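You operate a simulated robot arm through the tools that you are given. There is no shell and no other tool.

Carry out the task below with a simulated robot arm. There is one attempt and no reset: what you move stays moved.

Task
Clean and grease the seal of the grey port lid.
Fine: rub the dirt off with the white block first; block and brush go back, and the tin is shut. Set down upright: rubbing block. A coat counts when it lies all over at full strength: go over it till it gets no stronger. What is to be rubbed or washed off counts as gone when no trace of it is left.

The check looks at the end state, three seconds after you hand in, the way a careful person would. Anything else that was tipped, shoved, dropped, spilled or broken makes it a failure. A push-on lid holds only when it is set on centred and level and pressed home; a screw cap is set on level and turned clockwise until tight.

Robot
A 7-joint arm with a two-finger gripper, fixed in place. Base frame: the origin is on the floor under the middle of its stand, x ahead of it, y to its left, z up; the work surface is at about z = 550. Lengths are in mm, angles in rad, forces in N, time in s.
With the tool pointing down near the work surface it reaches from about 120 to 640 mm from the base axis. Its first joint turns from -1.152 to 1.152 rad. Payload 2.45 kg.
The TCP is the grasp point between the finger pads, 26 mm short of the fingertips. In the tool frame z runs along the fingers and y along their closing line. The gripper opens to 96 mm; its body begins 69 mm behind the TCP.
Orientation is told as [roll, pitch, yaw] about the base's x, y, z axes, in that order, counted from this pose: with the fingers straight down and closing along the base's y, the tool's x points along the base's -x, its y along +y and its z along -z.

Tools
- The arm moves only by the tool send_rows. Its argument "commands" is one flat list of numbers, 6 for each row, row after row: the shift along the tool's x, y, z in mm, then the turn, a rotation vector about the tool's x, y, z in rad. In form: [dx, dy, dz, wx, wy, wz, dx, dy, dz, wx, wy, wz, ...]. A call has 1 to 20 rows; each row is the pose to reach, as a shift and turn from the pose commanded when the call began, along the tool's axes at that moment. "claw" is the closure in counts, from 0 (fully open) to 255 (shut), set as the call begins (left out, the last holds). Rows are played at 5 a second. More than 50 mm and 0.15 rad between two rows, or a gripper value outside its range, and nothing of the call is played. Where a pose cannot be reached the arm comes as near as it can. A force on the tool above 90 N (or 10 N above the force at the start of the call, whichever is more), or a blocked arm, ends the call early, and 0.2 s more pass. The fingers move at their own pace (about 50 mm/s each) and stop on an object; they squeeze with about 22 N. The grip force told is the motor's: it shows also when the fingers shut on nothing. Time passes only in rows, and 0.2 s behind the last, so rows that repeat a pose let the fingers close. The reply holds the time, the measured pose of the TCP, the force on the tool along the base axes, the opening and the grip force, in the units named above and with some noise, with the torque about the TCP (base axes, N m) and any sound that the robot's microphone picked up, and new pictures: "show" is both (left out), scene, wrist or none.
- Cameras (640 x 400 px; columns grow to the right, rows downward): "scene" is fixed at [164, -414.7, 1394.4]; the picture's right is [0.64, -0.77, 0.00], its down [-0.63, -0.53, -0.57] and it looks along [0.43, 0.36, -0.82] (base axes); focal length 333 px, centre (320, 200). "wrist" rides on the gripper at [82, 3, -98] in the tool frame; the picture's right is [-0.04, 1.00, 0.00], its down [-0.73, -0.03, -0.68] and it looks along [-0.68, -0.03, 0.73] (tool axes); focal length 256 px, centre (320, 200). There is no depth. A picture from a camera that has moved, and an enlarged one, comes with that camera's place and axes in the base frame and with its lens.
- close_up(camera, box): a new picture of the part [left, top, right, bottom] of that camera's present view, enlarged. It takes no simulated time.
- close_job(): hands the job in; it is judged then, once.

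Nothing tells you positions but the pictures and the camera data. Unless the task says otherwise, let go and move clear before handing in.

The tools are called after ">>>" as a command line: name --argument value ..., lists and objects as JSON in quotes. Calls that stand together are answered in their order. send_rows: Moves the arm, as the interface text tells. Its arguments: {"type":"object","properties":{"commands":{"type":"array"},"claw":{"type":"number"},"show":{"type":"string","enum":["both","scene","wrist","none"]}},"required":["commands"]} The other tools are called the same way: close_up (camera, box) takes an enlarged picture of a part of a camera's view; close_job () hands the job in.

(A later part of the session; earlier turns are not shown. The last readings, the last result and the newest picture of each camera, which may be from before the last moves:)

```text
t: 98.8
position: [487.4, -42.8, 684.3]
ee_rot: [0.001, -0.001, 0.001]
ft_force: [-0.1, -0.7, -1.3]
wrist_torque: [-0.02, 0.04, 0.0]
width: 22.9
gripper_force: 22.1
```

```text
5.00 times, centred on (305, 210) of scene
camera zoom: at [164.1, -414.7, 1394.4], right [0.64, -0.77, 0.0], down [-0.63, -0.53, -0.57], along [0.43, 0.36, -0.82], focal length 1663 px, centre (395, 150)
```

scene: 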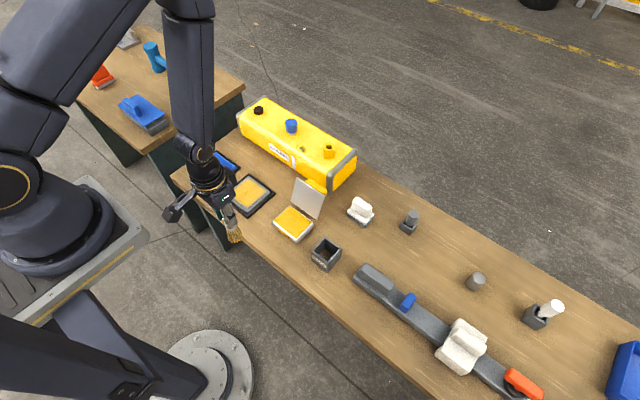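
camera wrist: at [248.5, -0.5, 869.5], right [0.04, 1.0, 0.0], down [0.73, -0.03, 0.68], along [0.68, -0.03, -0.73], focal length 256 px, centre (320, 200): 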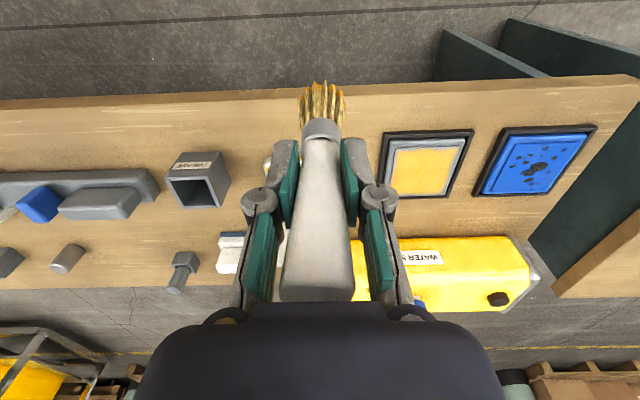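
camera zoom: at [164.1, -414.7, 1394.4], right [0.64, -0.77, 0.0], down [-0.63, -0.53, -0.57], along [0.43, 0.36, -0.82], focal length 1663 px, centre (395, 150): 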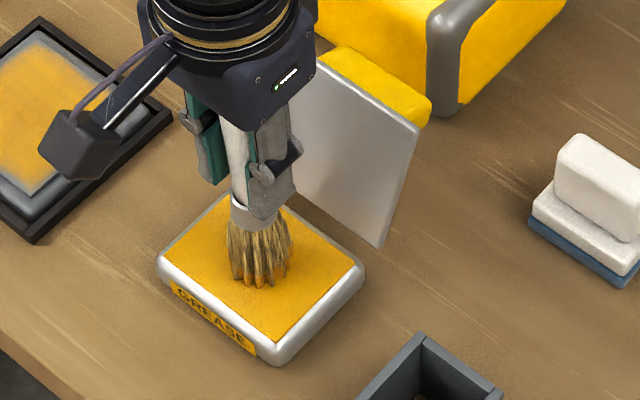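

The brush is loaded. Now I'll go to the −y edge of the seal for a slow stroke with the brush centred on the edge.

>>> send_rows --commands '[0, 0, -30, 0, 0, 0, 0, 0, -55, 0, 0, 0, 12, 35, -55, 0, 0, 0, 24, 70, -55, 0, 0, 0, 36, 105, -55, 0, 0, 0, 46, 141, -55, 0, 0, 0, 46, 141, -20, 0, 0, 0, 46, 141, 5, 0, 0, 0, 46, 141, 8, 0, 0, 0, 46, 141, 8, 0, 0, 0]' --show "none"

>>> send_rows --commands '[0, 0, 0.7, 0, 0, 0, 0, 0, 1.4, 0, 0, 0, 0, 0, 1.4, 0, 0, 0]' --show "none"

>>> close_up --camera "wrist" --box '[220, 0, 420, 160]'

```text
t: 101.0
position: [441.0, 99.3, 675.5]
ee_rot: [0.001, -0.001, -0.001]
ft_force: [-1.5, -0.3, 7.1]
wrist_torque: [0.04, 0.04, 0.02]
width: 22.9
gripper_force: 22.2
```

```text
t: 101.8
position: [440.5, 98.5, 674.6]
ee_rot: [-0.001, -0.001, -0.001]
ft_force: [-1.3, -1.0, 19.1]
wrist_torque: [-0.03, -0.06, -0.03]
width: 23.1
gripper_force: 22.4
```

```text
2.50 times, centred on (320, 80) of wrist
camera zoom: at [359.6, 101.2, 771.4], right [0.04, 1.0, 0.0], down [0.73, -0.03, 0.68], along [0.68, -0.03, -0.73], focal length 640 px, centre (320, 500)
```

zoom: 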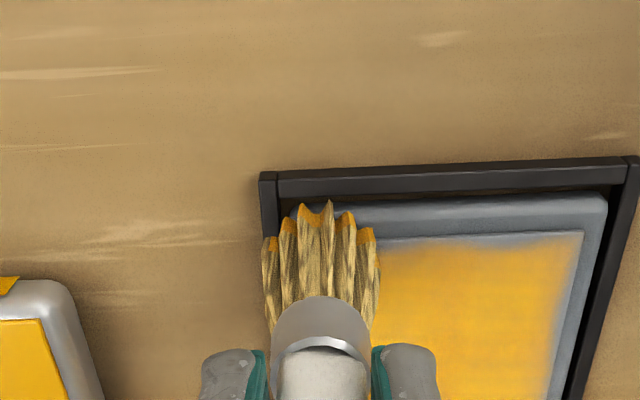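

>>> send_rows --commands '[-8, 0, 0, 0, 0, 0, -16, 0, 0.1, 0, 0, 0, -24, 0, 0.2, 0, 0, 0, -32, 0, 0.3, 0, 0, 0, -40, 0, 0.4, 0, 0, 0, -48, 0, 0.5, 0, 0, 0, -56, 0, 0.6, 0, 0, 0, -64, 0, 0.7, 0, 0, 0, -72, 0, 0.8, 0, 0, 0, -79, 0, 0.9, 0, 0, 0, -79, 8, 1, 0, 0, 0, -79, 16, 1.1, 0, 0, 0]' --show "none"

>>> close_up --camera "wrist" --box '[220, 0, 420, 160]'

>>> close_up --camera "scene" --box '[218, 160, 288, 215]'

```text
t: 104.4
position: [518.0, 113.4, 673.3]
ee_rot: [0.001, 0.0, 0.0]
ft_force: [-0.1, -1.4, 1.6]
wrist_torque: [-0.07, -0.01, 0.0]
width: 22.9
gripper_force: 22.1
```

```text
2.50 times, centred on (320, 80) of wrist
camera zoom: at [437.4, 116.5, 770.5], right [0.04, 1.0, 0.0], down [0.73, -0.03, 0.68], along [0.68, -0.03, -0.73], focal length 640 px, centre (320, 500)
```

zoom: 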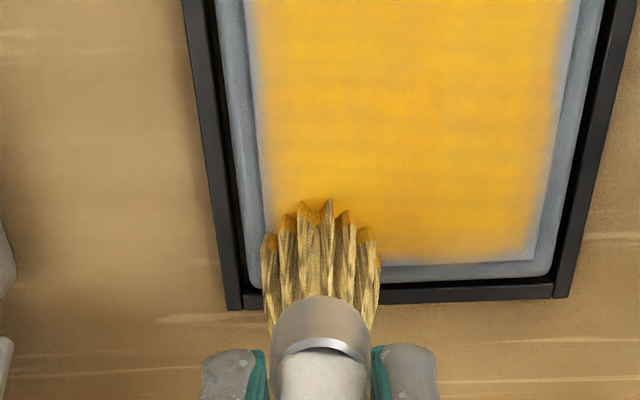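

```text
7.27 times, centred on (253, 188) of scene
camera zoom: at [164.0, -414.8, 1394.4], right [0.64, -0.77, 0.0], down [-0.63, -0.53, -0.57], along [0.43, 0.36, -0.82], focal length 2419 px, centre (807, 291)
```

zoom: 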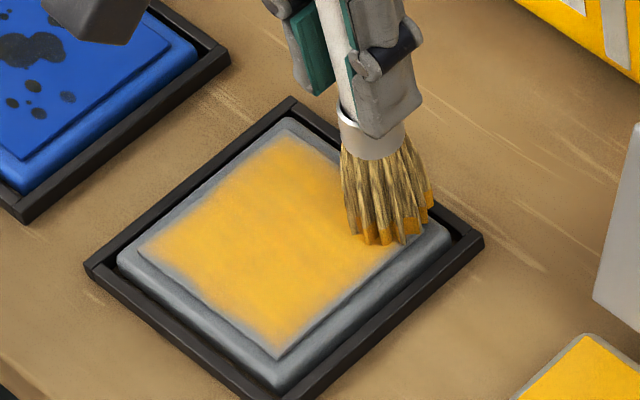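

>>> close_up --camera "wrist" --box '[280, 0, 340, 70]'

>>> close_up --camera "wrist" --box '[360, 30, 420, 100]'

>>> close_up --camera "scene" --box '[235, 185, 275, 215]'

```text
5.71 times, centred on (310, 35) of wrist
camera zoom: at [437.4, 116.5, 770.5], right [0.04, 1.0, 0.0], down [0.73, -0.03, 0.68], along [0.68, -0.03, -0.73], focal length 1463 px, centre (377, 1143)
```

zoom: 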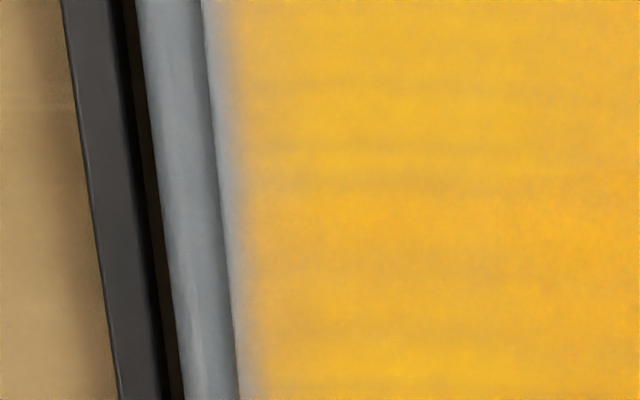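

```text
5.71 times, centred on (390, 65) of wrist
camera zoom: at [437.4, 116.5, 770.5], right [0.04, 1.0, 0.0], down [0.73, -0.03, 0.68], along [0.68, -0.03, -0.73], focal length 1463 px, centre (-80, 971)
```

zoom: 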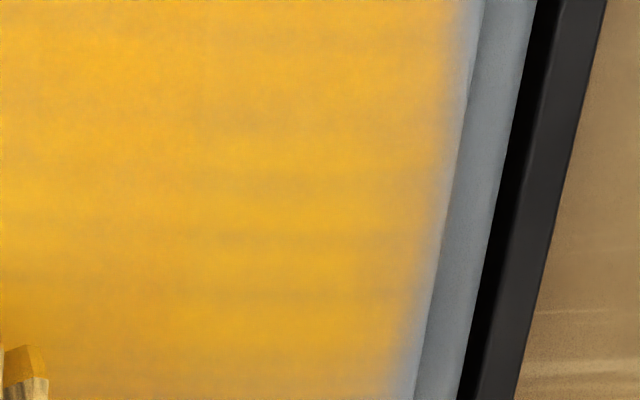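

```text
13.33 times, centred on (255, 200) of scene
camera zoom: at [164.0, -414.8, 1394.4], right [0.64, -0.77, 0.0], down [-0.63, -0.53, -0.57], along [0.43, 0.36, -0.82], focal length 4435 px, centre (1187, 200)
```

zoom: 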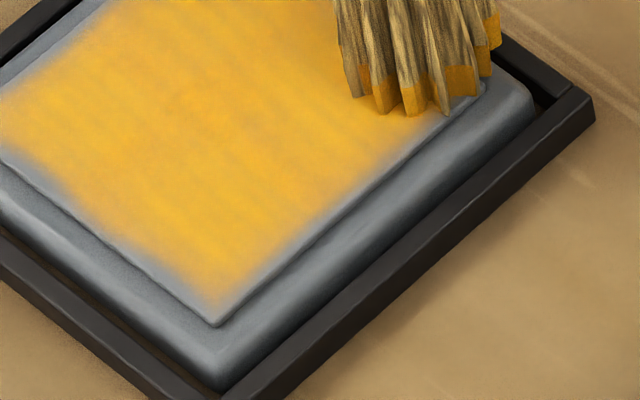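

Torque readings show the bristle contact sits about 10 mm to the +x side of the axis, so the brush face is slightly tilted. I'll tilt the tool so the near-side bristles press, then work the near edge.

>>> send_rows --commands '[0, 0, -8, 0, 0, 0, 0, 0, -15, 0, 0, 0, 25, -6, -15, 0, -0.04, 0, 50, -11, -15, 0, -0.08, 0, 75, -16, -15, 0, -0.12, 0, 75, -16, -8, 0, -0.12, 0, 75, -16, -4, 0, -0.12, 0, 75, -16, -4, 0, -0.12, 0]' --show "none"

>>> close_up --camera "wrist" --box '[220, 0, 420, 160]'

>>> close_up --camera "scene" --box '[218, 160, 288, 215]'

```text
t: 106.2
position: [445.0, 98.5, 676.4]
ee_rot: [-0.001, -0.122, -0.001]
ft_force: [-0.3, 0.0, -0.3]
wrist_torque: [-0.02, 0.02, -0.01]
width: 22.7
gripper_force: 22.1
```

```text
2.50 times, centred on (320, 80) of wrist
camera zoom: at [352.9, 100.7, 763.1], right [0.04, 1.0, 0.01], down [0.65, -0.03, 0.76], along [0.76, -0.03, -0.65], focal length 640 px, centre (320, 500)
```

zoom: 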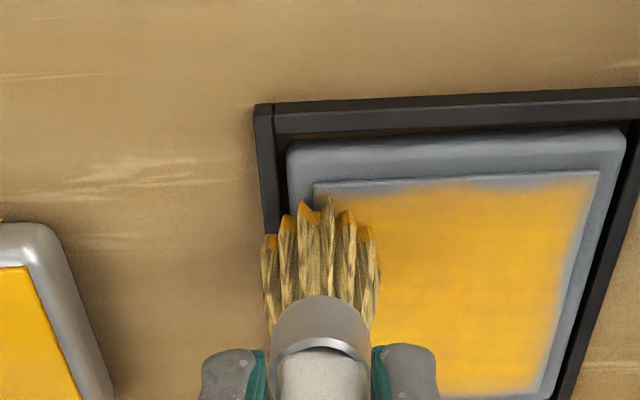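

```text
7.27 times, centred on (253, 188) of scene
camera zoom: at [164.0, -414.7, 1394.4], right [0.64, -0.77, 0.0], down [-0.63, -0.53, -0.57], along [0.43, 0.36, -0.82], focal length 2419 px, centre (807, 291)
```

zoom: 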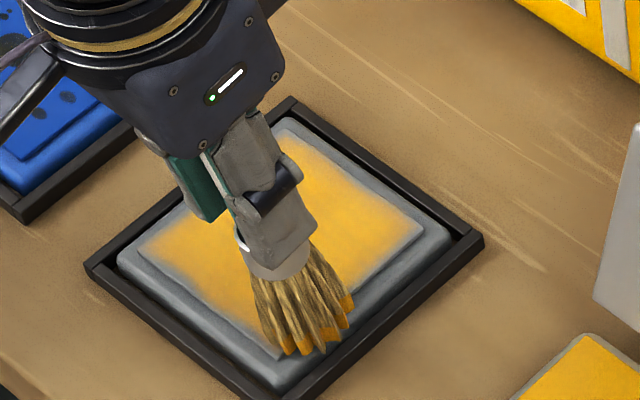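

>>> send_rows --commands '[5.2, 0, 1.4, 0, 0, 0, 5.3, 0, 2.4, 0, 0, 0, 5.3, 0, 2.4, 0, 0, 0]' --show "none"

>>> send_rows --commands '[0.1, 0, 0.7, 0, 0, 0, 0.1, 0, 0.7, 0, 0, 0]' --show "none"

>>> close_up --camera "wrist" --box '[260, 40, 380, 140]'

```text
t: 107.0
position: [439.5, 98.4, 673.6]
ee_rot: [0.001, -0.121, 0.001]
ft_force: [0.5, 0.2, -0.2]
wrist_torque: [0.03, -0.02, 0.03]
width: 22.6
gripper_force: 21.7
```

```text
t: 107.6
position: [439.1, 98.1, 674.2]
ee_rot: [0.0, -0.12, 0.0]
ft_force: [-1.3, -0.4, 10.3]
wrist_torque: [-0.02, 0.18, 0.0]
width: 22.8
gripper_force: 22.3
```

```text
4.00 times, centred on (320, 90) of wrist
camera zoom: at [347.4, 101.0, 760.1], right [0.04, 1.0, 0.01], down [0.65, -0.03, 0.76], along [0.76, -0.03, -0.65], focal length 1024 px, centre (320, 640)
```

zoom: 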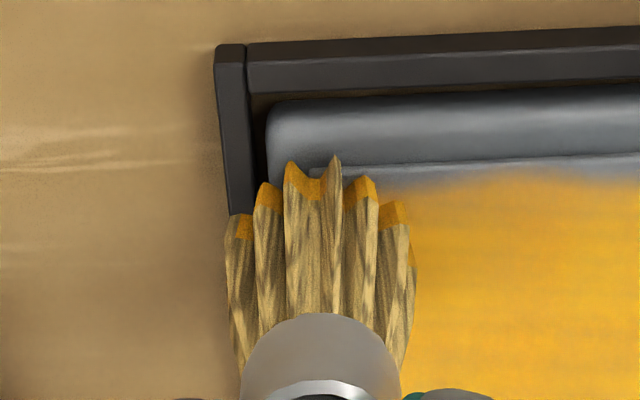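

The near-rim bristles now press right at the near edge (10 N). I'll stroke slowly along +y.

>>> send_rows --commands '[0, 9, 0, 0, 0, 0, 0, 18, 0.1, 0, 0, 0, 0, 27, 0.2, 0, 0, 0, 0, 36, 0.3, 0, 0, 0, 0, 45, 0.4, 0, 0, 0, 0, 54, 0.5, 0, 0, 0, 0, 63, 0.6, 0, 0, 0, 0, 72, 0.7, 0, 0, 0, 0, 81, 0.8, 0, 0, 0]' --show "none"

>>> close_up --camera "wrist" --box '[220, 30, 380, 150]'

>>> close_up --camera "scene" --box '[218, 160, 288, 215]'

```text
t: 109.6
position: [439.3, 180.5, 672.2]
ee_rot: [0.0, -0.123, 0.0]
ft_force: [0.6, -4.8, 19.2]
wrist_torque: [-0.65, -0.1, 0.01]
width: 23.2
gripper_force: 21.8
```

```text
3.33 times, centred on (300, 90) of wrist
camera zoom: at [347.2, 182.8, 759.0], right [0.04, 1.0, 0.01], down [0.65, -0.03, 0.76], along [0.76, -0.03, -0.65], focal length 853 px, centre (387, 567)
```

zoom: 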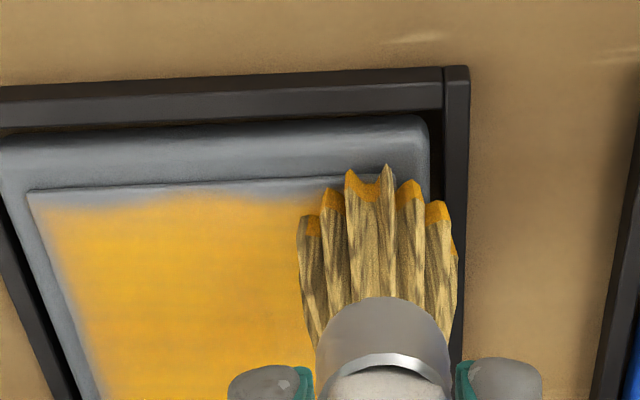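

```text
7.27 times, centred on (253, 188) of scene
camera zoom: at [163.8, -414.9, 1394.3], right [0.64, -0.77, 0.0], down [-0.63, -0.53, -0.57], along [0.44, 0.36, -0.82], focal length 2419 px, centre (807, 291)
```

zoom: 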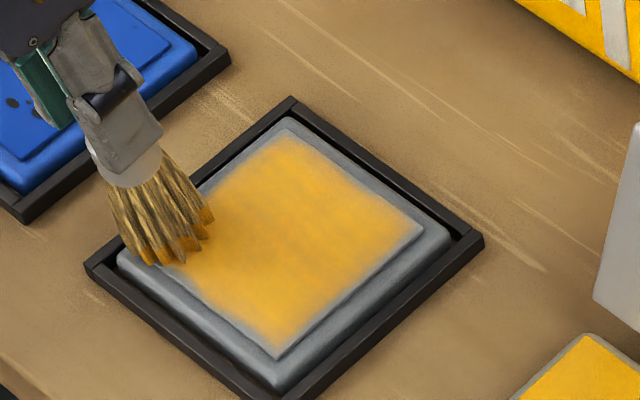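

That worked: the coat now reaches the near edge. Deposition follows the contact rim, so next I'll tilt the other way (roll) for the +y edge.

>>> send_rows --commands '[-0.6, 0, -5, 0, 0, 0, -1.2, 0, -9.9, 0, 0, 0, -5, -1, -9.5, 0.06, 0.035, 0, -8.2, -1.5, -9.1, 0.12, 0.07, 0, -7.5, -1.5, -3.1, 0.12, 0.07, 0, -7.5, -1.5, -3.1, 0.12, 0.07, 0]' --show "none"

>>> close_up --camera "wrist" --box '[220, 30, 380, 150]'

>>> close_up --camera "scene" --box '[208, 150, 288, 215]'

```text
t: 111.0
position: [445.2, 177.6, 677.1]
ee_rot: [-0.12, -0.05, -0.005]
ft_force: [-0.6, -0.5, -1.0]
wrist_torque: [0.01, -0.02, -0.05]
width: 22.9
gripper_force: 21.6
```

```text
3.33 times, centred on (300, 90) of wrist
camera zoom: at [360.5, 192.8, 768.1], right [0.05, 0.99, -0.12], down [0.7, 0.05, 0.71], along [0.71, -0.12, -0.69], focal length 853 px, centre (387, 567)
```

zoom: 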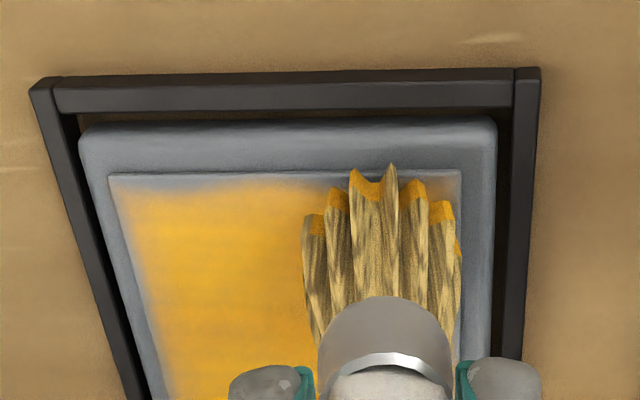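

```text
6.15 times, centred on (248, 182) of scene
camera zoom: at [164.1, -414.7, 1394.4], right [0.64, -0.77, 0.0], down [-0.63, -0.53, -0.57], along [0.43, 0.36, -0.82], focal length 2047 px, centre (763, 308)
```

zoom: 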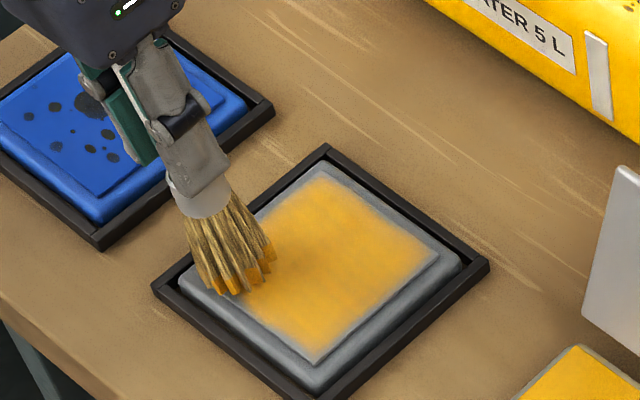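

>>> send_rows --commands '[0.05, 0.12, 1, 0, 0, 0, 0.1, 0.24, 2, 0, 0, 0, 0.1, 0.24, 2, 0, 0, 0]' --show "none"

>>> send_rows --commands '[0.05, 0.12, 1, 0, 0, 0, 0.05, 0.12, 1, 0, 0, 0]' --show "none"

```text
t: 111.8
position: [445.2, 178.4, 675.3]
ee_rot: [-0.12, -0.05, -0.005]
ft_force: [0.6, -1.0, -1.0]
wrist_torque: [-0.01, -0.02, 0.03]
width: 23.0
gripper_force: 22.0
```

```text
t: 112.4
position: [445.7, 178.0, 672.4]
ee_rot: [-0.121, -0.05, -0.005]
ft_force: [0.2, -0.4, -0.5]
wrist_torque: [0.01, -0.02, 0.04]
width: 22.8
gripper_force: 22.3
```

>>> send_rows --commands '[0.05, 0.12, 1, 0, 0, 0, 0.05, 0.12, 1, 0, 0, 0]' --show "none"

```text
t: 113.0
position: [446.7, 177.7, 673.2]
ee_rot: [-0.118, -0.051, -0.006]
ft_force: [-1.7, -0.4, 10.1]
wrist_torque: [-0.01, 0.21, -0.03]
width: 22.9
gripper_force: 21.9
```

Contact sits right at the +y edge. I'll stroke slowly along +x with height compensation for the tilted frame.

>>> send_rows --commands '[-8.1, 0.1, 0.43, 0, 0, 0, -16.2, 0.2, 0.9, 0, 0, 0, -24.3, 0.3, 1.38, 0, 0, 0, -32.4, 0.4, 1.86, 0, 0, 0, -40.5, 0.5, 2.35, 0, 0, 0, -48.6, 0.6, 2.85, 0, 0, 0, -56.7, 0.7, 3.35, 0, 0, 0, -64.8, 0.8, 3.85, 0, 0, 0, -72.9, 0.9, 4.37, 0, 0, 0]' --show "none"

>>> close_up --camera "wrist" --box '[200, 0, 400, 150]'

>>> close_up --camera "scene" --box '[208, 150, 288, 215]'

```text
t: 115.0
position: [518.5, 178.5, 671.6]
ee_rot: [-0.121, -0.051, -0.004]
ft_force: [-0.2, 1.1, 1.9]
wrist_torque: [0.07, 0.07, -0.01]
width: 22.8
gripper_force: 22.0
```

```text
2.67 times, centred on (300, 75) of wrist
camera zoom: at [433.1, 192.7, 764.7], right [0.05, 0.99, -0.12], down [0.7, 0.05, 0.71], along [0.71, -0.12, -0.69], focal length 683 px, centre (373, 533)
```

zoom: 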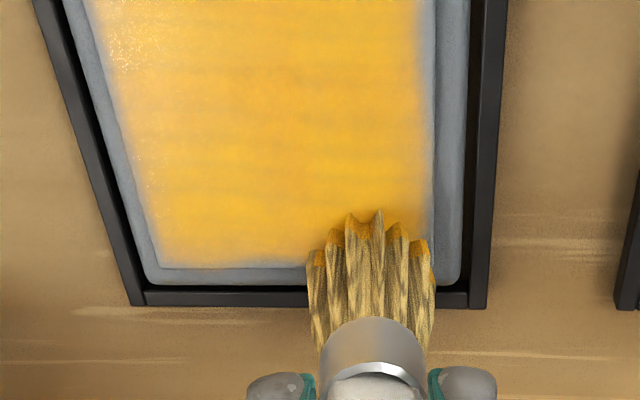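

```text
6.15 times, centred on (248, 182) of scene
camera zoom: at [164.0, -414.7, 1394.4], right [0.64, -0.77, 0.0], down [-0.63, -0.53, -0.57], along [0.43, 0.36, -0.82], focal length 2047 px, centre (763, 308)
```

zoom: 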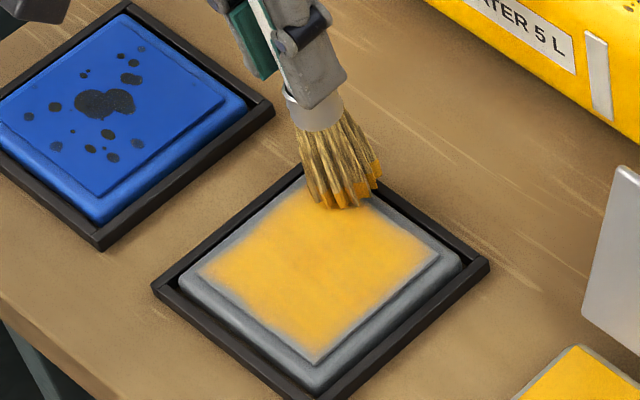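

The +y edge is much better. Next is the far edge: I'll tilt so the far-side bristles press.

>>> send_rows --commands '[-0.2, -0.5, -4, 0, 0, 0, -0.4, -1, -8, 0, 0, 0, -0.4, -1, -8, -0.06, 0.065, 0, -0.4, -1, -8, -0.12, 0.13, 0, -0.25, -0.6, -5, -0.12, 0.13, 0, -0.25, -0.6, -5, -0.12, 0.13, 0]' --show "none"

>>> close_up --camera "wrist" --box '[200, 0, 400, 150]'

>>> close_up --camera "scene" --box '[208, 150, 288, 215]'

```text
t: 116.4
position: [518.7, 178.6, 677.5]
ee_rot: [0.002, 0.08, -0.012]
ft_force: [-0.3, 0.9, -1.9]
wrist_torque: [0.01, 0.04, 0.05]
width: 22.9
gripper_force: 21.3
```

```text
2.67 times, centred on (300, 75) of wrist
camera zoom: at [446.3, 181.9, 781.0], right [0.05, 1.0, 0.0], down [0.78, -0.04, 0.62], along [0.62, -0.03, -0.79], focal length 683 px, centre (373, 533)
```

zoom: 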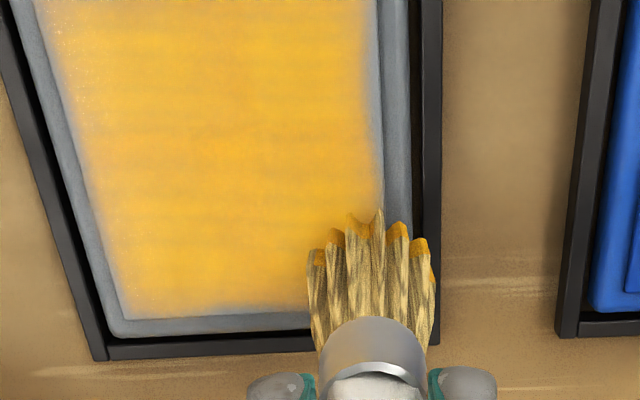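

```text
6.15 times, centred on (248, 182) of scene
camera zoom: at [164.1, -414.7, 1394.4], right [0.64, -0.77, 0.0], down [-0.63, -0.53, -0.57], along [0.43, 0.36, -0.82], focal length 2047 px, centre (763, 308)
```

zoom: 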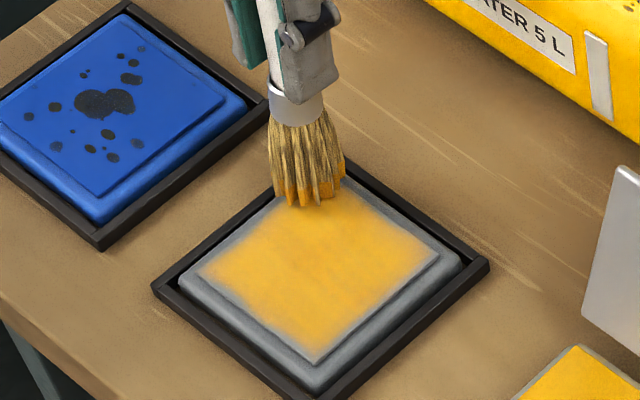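

>>> send_rows --commands '[4.3, 0, 2.35, 0, 0, 0, 4.3, 0, 2.35, 0, 0, 0]' --show "none"

>>> send_rows --commands '[-0.1, 0, 1, 0, 0, 0, -0.1, 0, 1, 0, 0, 0]' --show "none"

```text
t: 117.0
position: [515.8, 178.5, 674.2]
ee_rot: [-0.001, 0.081, -0.013]
ft_force: [1.0, -1.5, -0.7]
wrist_torque: [-0.01, -0.02, -0.02]
width: 22.9
gripper_force: 22.2
```

```text
t: 117.6
position: [515.3, 178.6, 674.5]
ee_rot: [0.0, 0.08, -0.013]
ft_force: [0.1, 0.1, -0.1]
wrist_torque: [0.0, 0.01, 0.0]
width: 23.0
gripper_force: 21.9
```

>>> send_rows --commands '[-0.1, 0, 1, 0, 0, 0, -0.1, 0, 1, 0, 0, 0]' --show "none"

```text
t: 118.2
position: [514.9, 178.3, 673.2]
ee_rot: [-0.001, 0.08, -0.012]
ft_force: [0.3, 0.0, 1.1]
wrist_torque: [-0.04, 0.04, -0.02]
width: 23.0
gripper_force: 21.7
```

>>> send_rows --commands '[0, 0, 0.6, 0, 0, 0, -0.1, -8.9, 0.7, 0, 0, 0, -0.2, -17.8, 0.8, 0, 0, 0, -0.3, -26.7, 0.9, 0, 0, 0, -0.4, -35.6, 1, 0, 0, 0, -0.5, -44.4, 1.1, 0, 0, 0, -0.6, -53.3, 1.2, 0, 0, 0, -0.7, -62.2, 1.3, 0, 0, 0, -0.8, -71.1, 1.4, 0, 0, 0, -0.9, -80, 1.5, 0, 0, 0]' --show "none"

>>> close_up --camera "wrist" --box '[240, 0, 440, 150]'

>>> close_up --camera "scene" --box '[208, 150, 288, 215]'

```text
t: 120.4
position: [513.6, 96.7, 672.2]
ee_rot: [-0.001, 0.081, -0.012]
ft_force: [-0.4, 2.6, 7.7]
wrist_torque: [0.26, -0.02, 0.02]
width: 23.1
gripper_force: 21.7
```

```text
2.67 times, centred on (340, 75) of wrist
camera zoom: at [441.2, 100.3, 775.3], right [0.05, 1.0, 0.0], down [0.79, -0.04, 0.62], along [0.62, -0.04, -0.79], focal length 683 px, centre (267, 533)
```

zoom: 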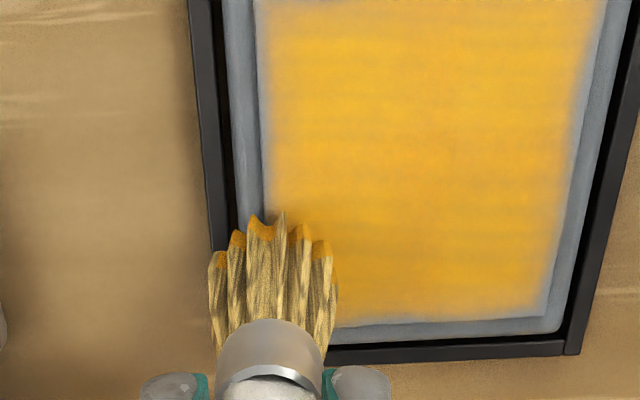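

```text
6.15 times, centred on (248, 182) of scene
camera zoom: at [163.9, -414.7, 1394.4], right [0.64, -0.77, 0.0], down [-0.63, -0.53, -0.57], along [0.44, 0.36, -0.82], focal length 2047 px, centre (763, 308)
```

zoom: 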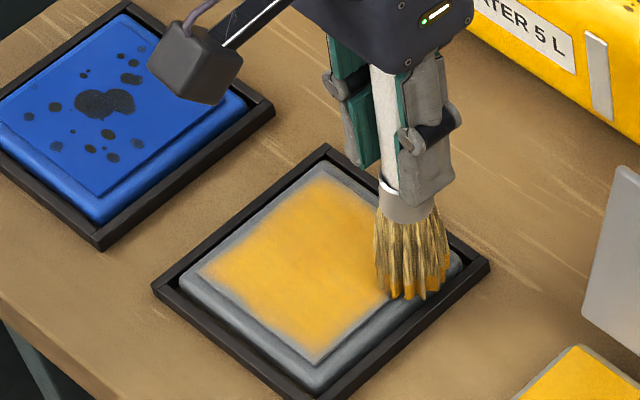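

The far edge is now coated well. Last edge: −y, with the opposite roll tilt.

>>> send_rows --commands '[0.3, 0, -4, 0, 0, 0, 0.6, 1.5, -8, 0, 0, 0, 0.6, 3, -8, -0.06, -0.065, 0, 0.6, 3, -8, -0.12, -0.13, 0, 0.4, 3, -4, -0.12, -0.13, 0, 0.4, 3, -4, -0.12, -0.13, 0]' --show "none"

>>> close_up --camera "wrist" --box '[240, 0, 440, 150]'

```text
t: 121.8
position: [515.3, 101.3, 675.9]
ee_rot: [0.119, -0.05, -0.021]
ft_force: [0.9, -0.2, -1.6]
wrist_torque: [0.01, -0.03, 0.02]
width: 22.9
gripper_force: 21.7
```

```text
2.67 times, centred on (340, 75) of wrist
camera zoom: at [428.6, 94.0, 768.5], right [0.05, 0.99, 0.12], down [0.7, -0.13, 0.71], along [0.72, 0.05, -0.7], focal length 683 px, centre (267, 533)
```

zoom: 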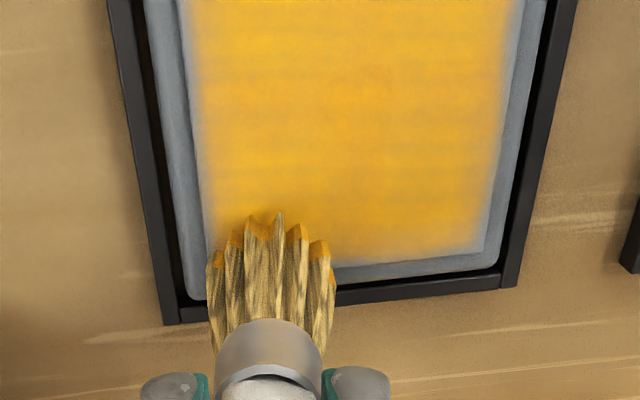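

>>> send_rows --commands '[0.1, -0.24, 2, 0, 0, 0, 0.1, -0.24, 2, 0, 0, 0]' --show "none"

>>> send_rows --commands '[0.05, -0.12, 1, 0, 0, 0, 0.05, -0.12, 1, 0, 0, 0]' --show "none"

```text
t: 122.4
position: [514.8, 102.7, 673.2]
ee_rot: [0.122, -0.051, -0.021]
ft_force: [-0.6, -0.2, -0.5]
wrist_torque: [0.0, 0.01, 0.0]
width: 22.8
gripper_force: 22.0
```

```text
t: 123.0
position: [513.7, 101.3, 673.2]
ee_rot: [0.12, -0.052, -0.02]
ft_force: [1.0, -0.4, -0.9]
wrist_torque: [0.03, 0.0, -0.03]
width: 22.8
gripper_force: 22.2
```

>>> send_rows --commands '[0.05, -0.12, 1, 0, 0, 0, 0.05, -0.12, 1, 0, 0, 0]' --show "none"

```text
t: 123.6
position: [514.2, 103.4, 671.8]
ee_rot: [0.12, -0.054, -0.019]
ft_force: [0.1, 0.1, -0.8]
wrist_torque: [0.02, 0.02, 0.01]
width: 23.0
gripper_force: 21.8
```

>>> send_rows --commands '[0.05, -0.12, 1, 0, 0, 0, 0.05, -0.12, 1, 0, 0, 0]' --show "none"

```text
t: 124.2
position: [515.6, 103.1, 671.0]
ee_rot: [0.122, -0.051, -0.02]
ft_force: [-2.5, 0.7, 16.3]
wrist_torque: [0.09, 0.24, 0.02]
width: 23.2
gripper_force: 21.8
```

Contact is solid. I'll slide 5 mm towards the −y edge, then stroke along −x.

>>> send_rows --commands '[-0.1, -5, -0.6, 0, 0, 0, 8.2, -5.1, -0.95, 0, 0, 0, 16.5, -5.3, -1.3, 0, 0, 0, 24.9, -5.4, -1.64, 0, 0, 0, 33.2, -5.5, -1.98, 0, 0, 0, 41.5, -5.7, -2.33, 0, 0, 0, 49.8, -5.8, -2.67, 0, 0, 0, 58.1, -5.9, -3.0, 0, 0, 0, 66.5, -6.1, -3.36, 0, 0, 0, 74.8, -6.2, -3.7, 0, 0, 0]' --show "none"

>>> close_up --camera "wrist" --box '[240, 0, 440, 150]'

>>> close_up --camera "scene" --box '[208, 150, 288, 215]'

```text
t: 126.4
position: [438.2, 95.0, 669.2]
ee_rot: [0.12, -0.049, -0.02]
ft_force: [2.8, -2.3, 12.7]
wrist_torque: [-0.19, -0.36, -0.05]
width: 23.1
gripper_force: 21.7
```

```text
2.67 times, centred on (340, 75) of wrist
camera zoom: at [353.0, 88.4, 762.4], right [0.05, 0.99, 0.12], down [0.7, -0.12, 0.71], along [0.71, 0.05, -0.7], focal length 683 px, centre (267, 533)
```

zoom: 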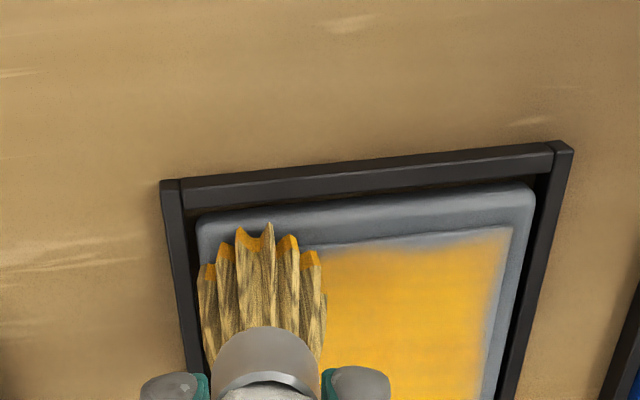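

```text
6.15 times, centred on (248, 182) of scene
camera zoom: at [163.9, -414.8, 1394.4], right [0.64, -0.77, 0.0], down [-0.63, -0.53, -0.57], along [0.44, 0.36, -0.82], focal length 2047 px, centre (763, 308)
```

zoom: 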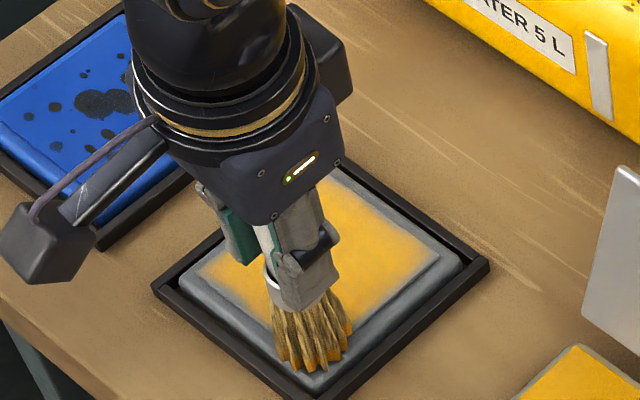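

I'll lift, untilt, and inspect all the edges.

>>> send_rows --commands '[-1, 2, -20, 0.04, 0.02, 0, -2, 5, -50, 0.08, 0.035, 0, 20, -20, -80, 0.12, 0.05, 0, 60, -40, -85, 0.12, 0.05, 0, 100, -60, -85, 0.12, 0.05, 0, 110, -100, -85, 0.12, 0.05, 0, 110, -120, -85, 0.12, 0.05, 0]'

>>> close_up --camera "scene" --box '[223, 168, 273, 213]'

>>> close_up --camera "wrist" --box '[380, 80, 520, 220]'

```text
t: 128.0
position: [321.4, -28.7, 733.5]
ee_rot: [0.002, -0.001, -0.016]
ft_force: [0.0, 0.4, -0.9]
wrist_torque: [0.03, 0.02, 0.0]
width: 22.8
gripper_force: 21.8
camera wrist: at [241.5, -25.3, 830.1], right [0.06, 1.0, 0.0], down [0.73, -0.04, 0.68], along [0.68, -0.04, -0.73], focal length 256 px, centre (320, 200)
```

scene: 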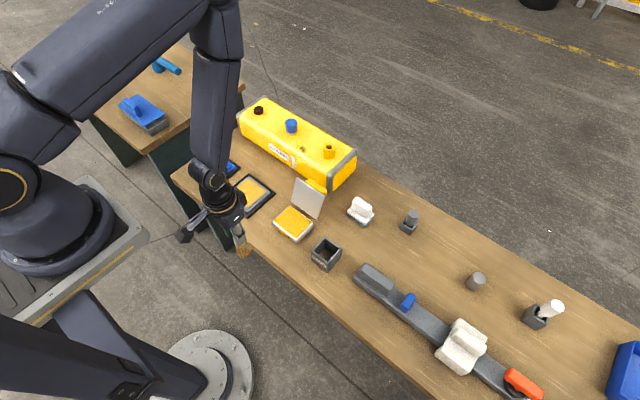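
wrist: 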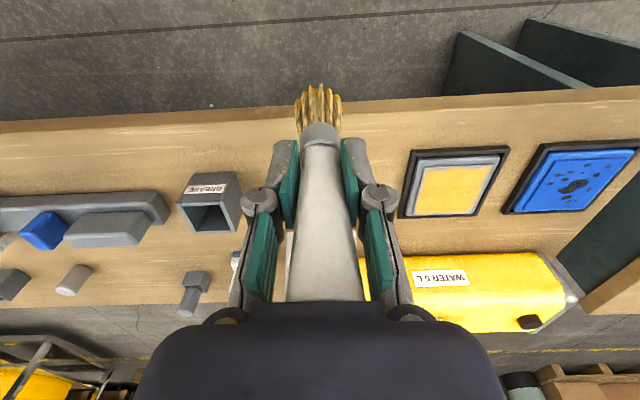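

```text
8.89 times, centred on (248, 190) of scene
camera zoom: at [164.1, -414.7, 1394.4], right [0.64, -0.77, 0.0], down [-0.63, -0.53, -0.57], along [0.43, 0.36, -0.82], focal length 2956 px, centre (960, 284)
```

zoom: 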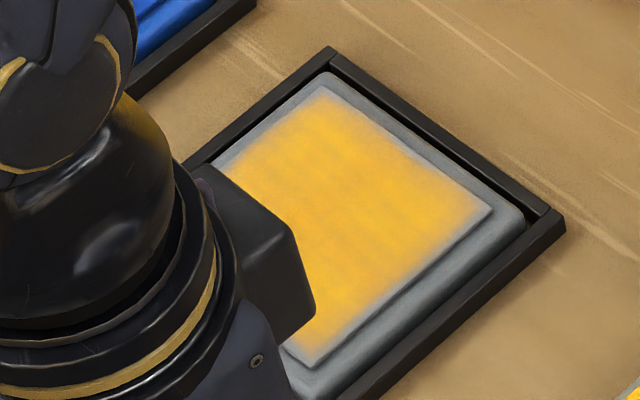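

```text
2.86 times, centred on (450, 150) of wrist
camera zoom: at [241.5, -25.3, 830.1], right [0.06, 1.0, 0.0], down [0.73, -0.04, 0.68], along [0.68, -0.04, -0.73], focal length 731 px, centre (-51, 343)
```

zoom: 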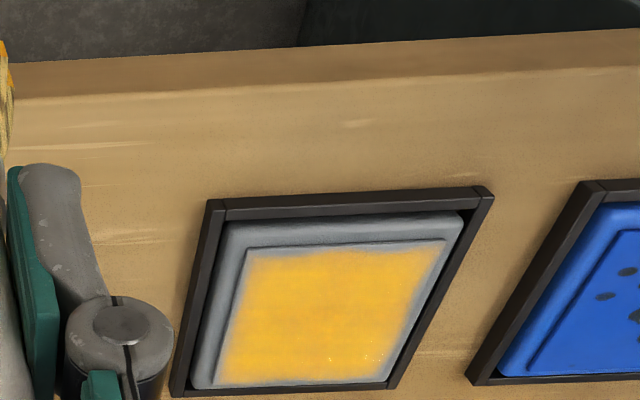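

>>> close_up --camera "scene" --box '[245, 170, 280, 195]'

>>> close_up --camera "wrist" --box '[420, 158, 500, 218]'

```text
16.00 times, centred on (262, 182) of scene
camera zoom: at [164.1, -414.7, 1394.4], right [0.64, -0.77, 0.0], down [-0.63, -0.53, -0.57], along [0.43, 0.36, -0.82], focal length 5322 px, centre (1240, 480)
```

zoom: 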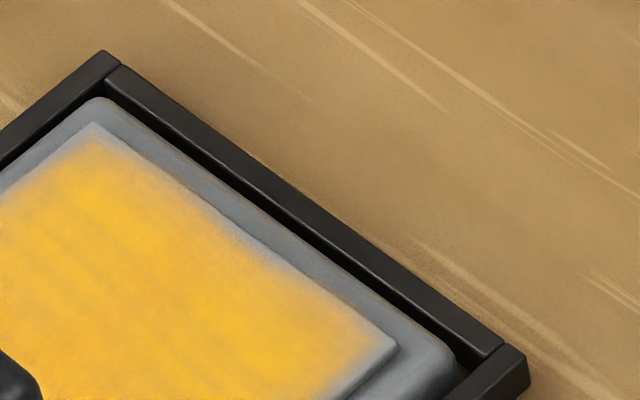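

```text
6.67 times, centred on (460, 188) of wrist
camera zoom: at [241.5, -25.3, 830.1], right [0.06, 1.0, 0.0], down [0.73, -0.04, 0.68], along [0.68, -0.04, -0.73], focal length 1707 px, centre (-613, 280)
```

zoom: 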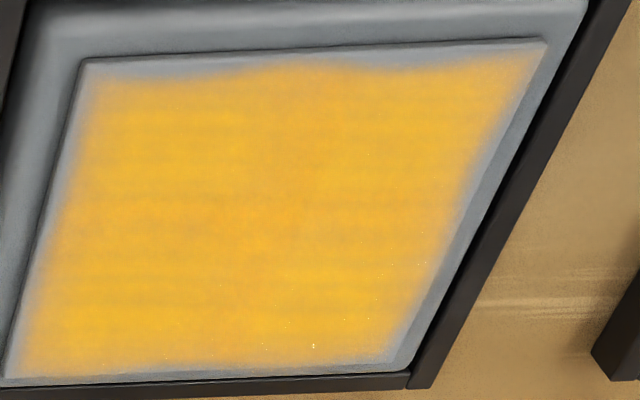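

The near edge's middle is now coated right to the rim, so edge coating works and just needs more loaded passes. I'll re-dip for another round.

>>> send_rows --commands '[-42, -3, 0, 0, 0, -0.016, -84, -6, 0, 0, 0, -0.016, -126, -10, 0, 0, 0, -0.016, -167, -13, 0, 0, 0, -0.016, -167, -13, 35, 0, 0, -0.016, -167, -13, 50, 0, 0, -0.016, -167, -13, 52, 0, 0, -0.016]' --show "none"

>>> send_rows --commands '[0, 0, 0.7, 0, 0, 0, 0, 0, 1.4, 0, 0, 0, 0, 0, 1.4, 0, 0, 0]' --show "none"

```text
t: 129.6
position: [489.6, -47.1, 681.9]
ee_rot: [0.0, 0.0, -0.003]
ft_force: [0.9, -0.1, -1.0]
wrist_torque: [-0.05, 0.01, -0.01]
width: 22.6
gripper_force: 21.9
```

```text
t: 130.4
position: [490.0, -47.8, 680.5]
ee_rot: [-0.001, 0.0, -0.003]
ft_force: [0.0, 0.4, -1.1]
wrist_torque: [-0.01, 0.0, 0.03]
width: 23.0
gripper_force: 21.7
```

>>> send_rows --commands '[0, 0, 0.7, 0, 0, 0, 0, 0, 1.4, 0, 0, 0, 0, 0, 1.4, 0, 0, 0]' --show "none"

>>> close_up --camera "wrist" --box '[220, 0, 420, 160]'

```text
t: 131.2
position: [489.3, -45.2, 678.7]
ee_rot: [-0.002, 0.002, -0.002]
ft_force: [-0.7, -0.6, -1.0]
wrist_torque: [-0.02, -0.01, -0.01]
width: 22.9
gripper_force: 22.6
```

```text
2.50 times, centred on (320, 80) of wrist
camera zoom: at [409.3, -43.2, 776.3], right [0.04, 1.0, 0.0], down [0.73, -0.03, 0.68], along [0.68, -0.03, -0.73], focal length 640 px, centre (320, 500)
```

zoom: 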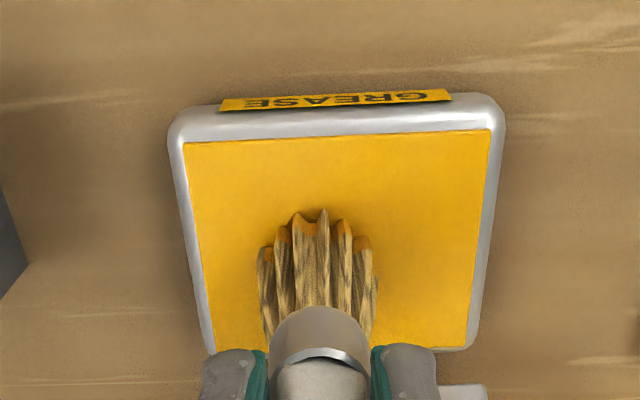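

>>> send_rows --commands '[0, 0, 0.7, 0, 0, 0, 0, 0, 1.4, 0, 0, 0, 0, 0, 1.4, 0, 0, 0]' --show "none"

```text
t: 132.0
position: [489.1, -46.9, 678.9]
ee_rot: [0.0, -0.002, 0.0]
ft_force: [-3.0, -0.6, 13.8]
wrist_torque: [-0.01, 0.15, -0.03]
width: 23.1
gripper_force: 22.2
```

Dipped. I'll travel back to the near/−y corner, staying vertical and a few millimetres above the seal.

>>> send_rows --commands '[0, 0, 0, 0, 0, 0, 0, 0, 0, 0, 0, 0, 0, 0, -25, 0, 0, 0, 0, 0, -50, 0, 0, 0, 12, 36, -50, 0, 0, 0, 24, 72, -50, 0, 0, 0, 37, 109, -50, 0, 0, 0, 49, 146, -50, 0, 0, 0, 49, 146, -20, 0, 0, 0, 49, 146, 0, 0, 0, 0, 49, 146, 0, 0, 0, 0]' --show "none"

>>> close_up --camera "wrist" --box '[220, 0, 420, 160]'

```text
t: 134.4
position: [442.2, 99.3, 678.6]
ee_rot: [0.002, 0.001, -0.002]
ft_force: [0.3, -0.7, -1.1]
wrist_torque: [-0.01, 0.01, -0.01]
width: 22.8
gripper_force: 21.5
```

```text
2.50 times, centred on (320, 80) of wrist
camera zoom: at [360.8, 103.1, 775.4], right [0.04, 1.0, 0.0], down [0.73, -0.03, 0.68], along [0.68, -0.03, -0.73], focal length 640 px, centre (320, 500)
```

zoom: 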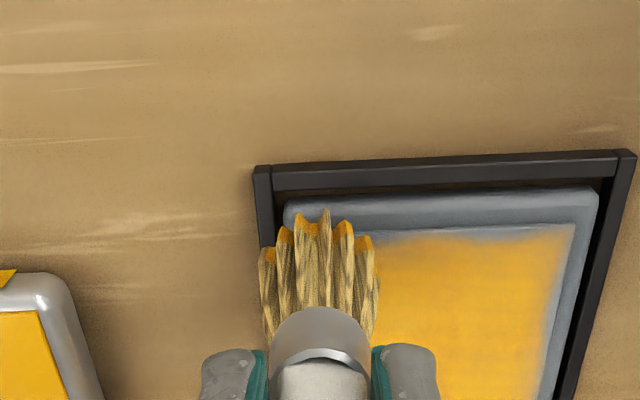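

I'll run the near edge in one call: tilt, press, stroke to the far end and back with diagonal tilt at the corners, then lift.

>>> send_rows --commands '[1, -0.5, 4, -0.03, -0.07, 0, 1, -0.5, 8, -0.06, -0.13, 0, 1, -0.5, 10, -0.06, -0.13, 0, 1, 5, 10.05, -0.06, -0.13, 0, 1, 12, 10.1, -0.04, -0.13, 0, 1, 20, 10.2, -0.02, -0.13, 0, 1, 28, 10.25, 0, -0.13, 0, 1, 36, 10.3, 0, -0.13, 0, 1, 44, 10.35, 0, -0.13, 0, 1, 52, 10.4, 0, -0.13, 0, 1, 60, 10.45, 0.02, -0.13, 0, 1, 67, 10.5, 0.04, -0.13, 0, 1, 74, 10.55, 0.06, -0.13, 0, 1, 79, 10.6, 0.06, -0.13, 0]' --show "none"

>>> close_up --camera "wrist" --box '[200, 0, 400, 150]'

>>> close_up --camera "scene" --box '[208, 150, 288, 215]'

```text
t: 137.4
position: [440.5, 179.7, 666.6]
ee_rot: [-0.06, -0.13, 0.004]
ft_force: [0.1, -2.7, 9.0]
wrist_torque: [-0.27, 0.0, -0.01]
width: 23.0
gripper_force: 22.2
```

```text
2.67 times, centred on (300, 75) of wrist
camera zoom: at [347.7, 187.2, 752.1], right [0.04, 1.0, -0.05], down [0.64, 0.01, 0.77], along [0.77, -0.07, -0.64], focal length 683 px, centre (373, 533)
```

zoom: 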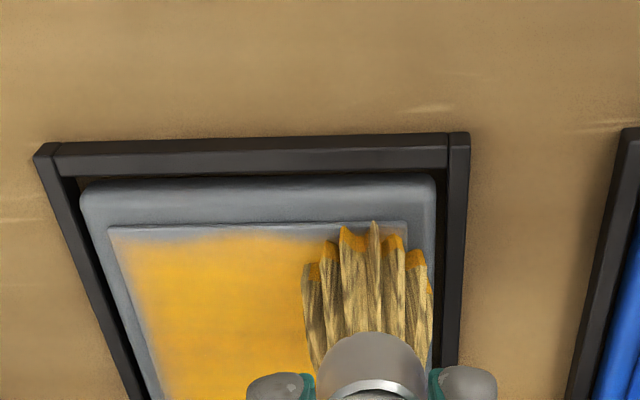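

```text
6.15 times, centred on (248, 182) of scene
camera zoom: at [163.9, -414.8, 1394.4], right [0.64, -0.77, 0.0], down [-0.63, -0.53, -0.57], along [0.44, 0.36, -0.82], focal length 2047 px, centre (763, 308)
```

zoom: 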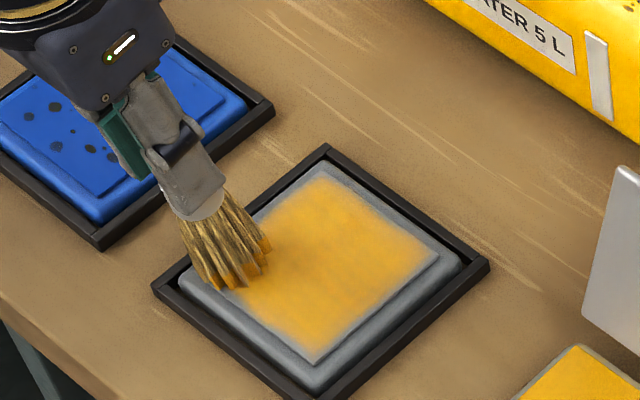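

The near edge is nearly complete. I'll return along it 3 mm further out, tipping towards the −y corner at the end.

>>> send_rows --commands '[3, -8, 0.15, 0, 0, 0, 3, -16, 0.69, -0.02, 0, 0, 3, -24, 1.23, -0.04, 0, 0, 3, -32, 1.77, -0.06, 0, 0, 3, -40, 2.31, -0.06, 0, 0, 3, -48, 2.85, -0.06, 0, 0, 3, -56, 3.39, -0.06, 0, 0, 3, -64, 3.93, -0.08, 0, 0, 3, -72, 4.47, -0.1, 0, 0, 3, -79, 4.95, -0.12, 0, 0]' --show "none"

>>> close_up --camera "wrist" --box '[240, 0, 440, 150]'

>>> close_up --camera "scene" --box '[208, 150, 288, 215]'

```text
t: 139.6
position: [437.4, 99.9, 666.5]
ee_rot: [0.06, -0.131, 0.002]
ft_force: [0.1, 0.5, 3.9]
wrist_torque: [0.08, -0.12, 0.02]
width: 23.0
gripper_force: 21.5
```

```text
2.67 times, centred on (340, 75) of wrist
camera zoom: at [344.8, 95.7, 752.0], right [0.03, 1.0, 0.06], down [0.64, -0.07, 0.77], along [0.77, 0.02, -0.64], focal length 683 px, centre (267, 533)
```

zoom: 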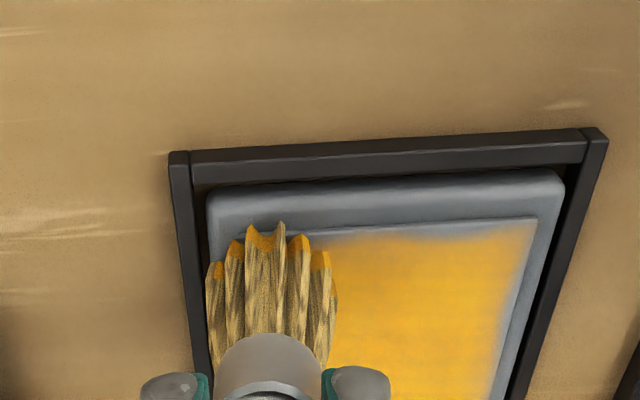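

```text
6.15 times, centred on (248, 182) of scene
camera zoom: at [164.0, -414.7, 1394.4], right [0.64, -0.77, 0.0], down [-0.63, -0.53, -0.57], along [0.43, 0.36, -0.82], focal length 2047 px, centre (763, 308)
```

zoom: 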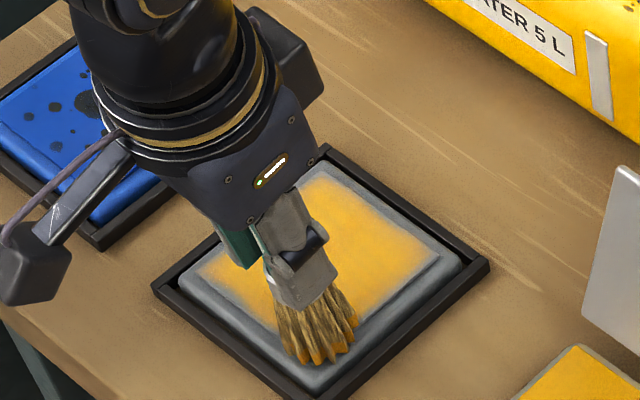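

Next I'll continue directly to the −y edge: roll so the −y bristles press, and stroke along +x to the far corner.

>>> send_rows --commands '[-2.2, -4.9, -2, -0.035, 0.04, 0, -2.2, -4.9, -2, -0.07, 0.08, 0, -2.9, -5.1, 0.9, -0.07, 0.08, 0, -11.8, -5.1, 2.13, -0.07, 0.08, 0, -20.7, -5.2, 3.39, -0.07, 0.08, 0, -29.6, -5.3, 4.64, -0.07, 0.08, 0, -38.5, -5.4, 5.9, -0.07, 0.08, 0, -47.4, -5.4, 7.15, -0.07, 0.08, 0, -56.3, -5.5, 8.4, -0.07, 0.08, 0, -65.2, -5.6, 9.65, -0.06, 0.11, 0, -74.1, -5.6, 10.9, -0.04, 0.15, 0, -79, -5.6, 11.6, -0.02, 0.17, 0]' --show "none"

>>> close_up --camera "wrist" --box '[240, 0, 440, 150]'

>>> close_up --camera "scene" --box '[208, 150, 288, 215]'

```text
t: 142.2
position: [517.7, 94.7, 664.6]
ee_rot: [0.081, 0.037, 0.013]
ft_force: [-0.3, 1.0, 7.7]
wrist_torque: [0.14, -0.04, 0.03]
width: 23.0
gripper_force: 21.6
```

```text
2.67 times, centred on (340, 75) of wrist
camera zoom: at [441.2, 88.5, 765.7], right [0.03, 1.0, 0.08], down [0.76, -0.07, 0.65], along [0.65, 0.04, -0.76], focal length 683 px, centre (267, 533)
```

zoom: 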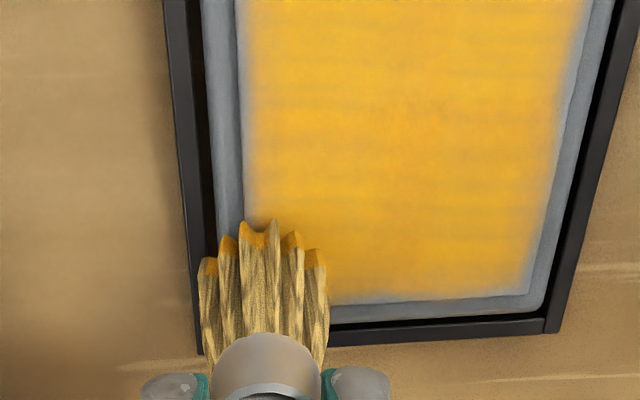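

```text
6.15 times, centred on (248, 182) of scene
camera zoom: at [163.9, -414.7, 1394.4], right [0.64, -0.77, 0.0], down [-0.63, -0.53, -0.57], along [0.44, 0.36, -0.82], focal length 2047 px, centre (763, 308)
```

zoom: 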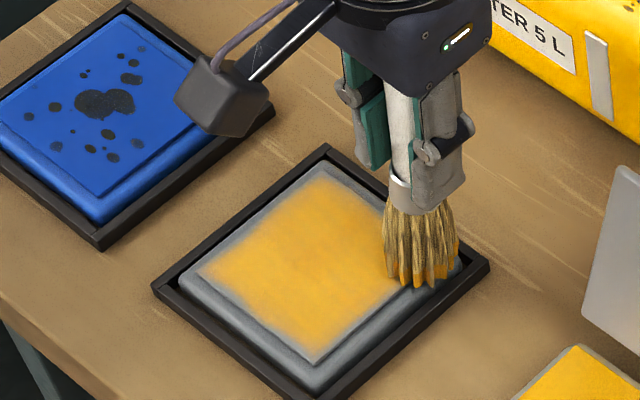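

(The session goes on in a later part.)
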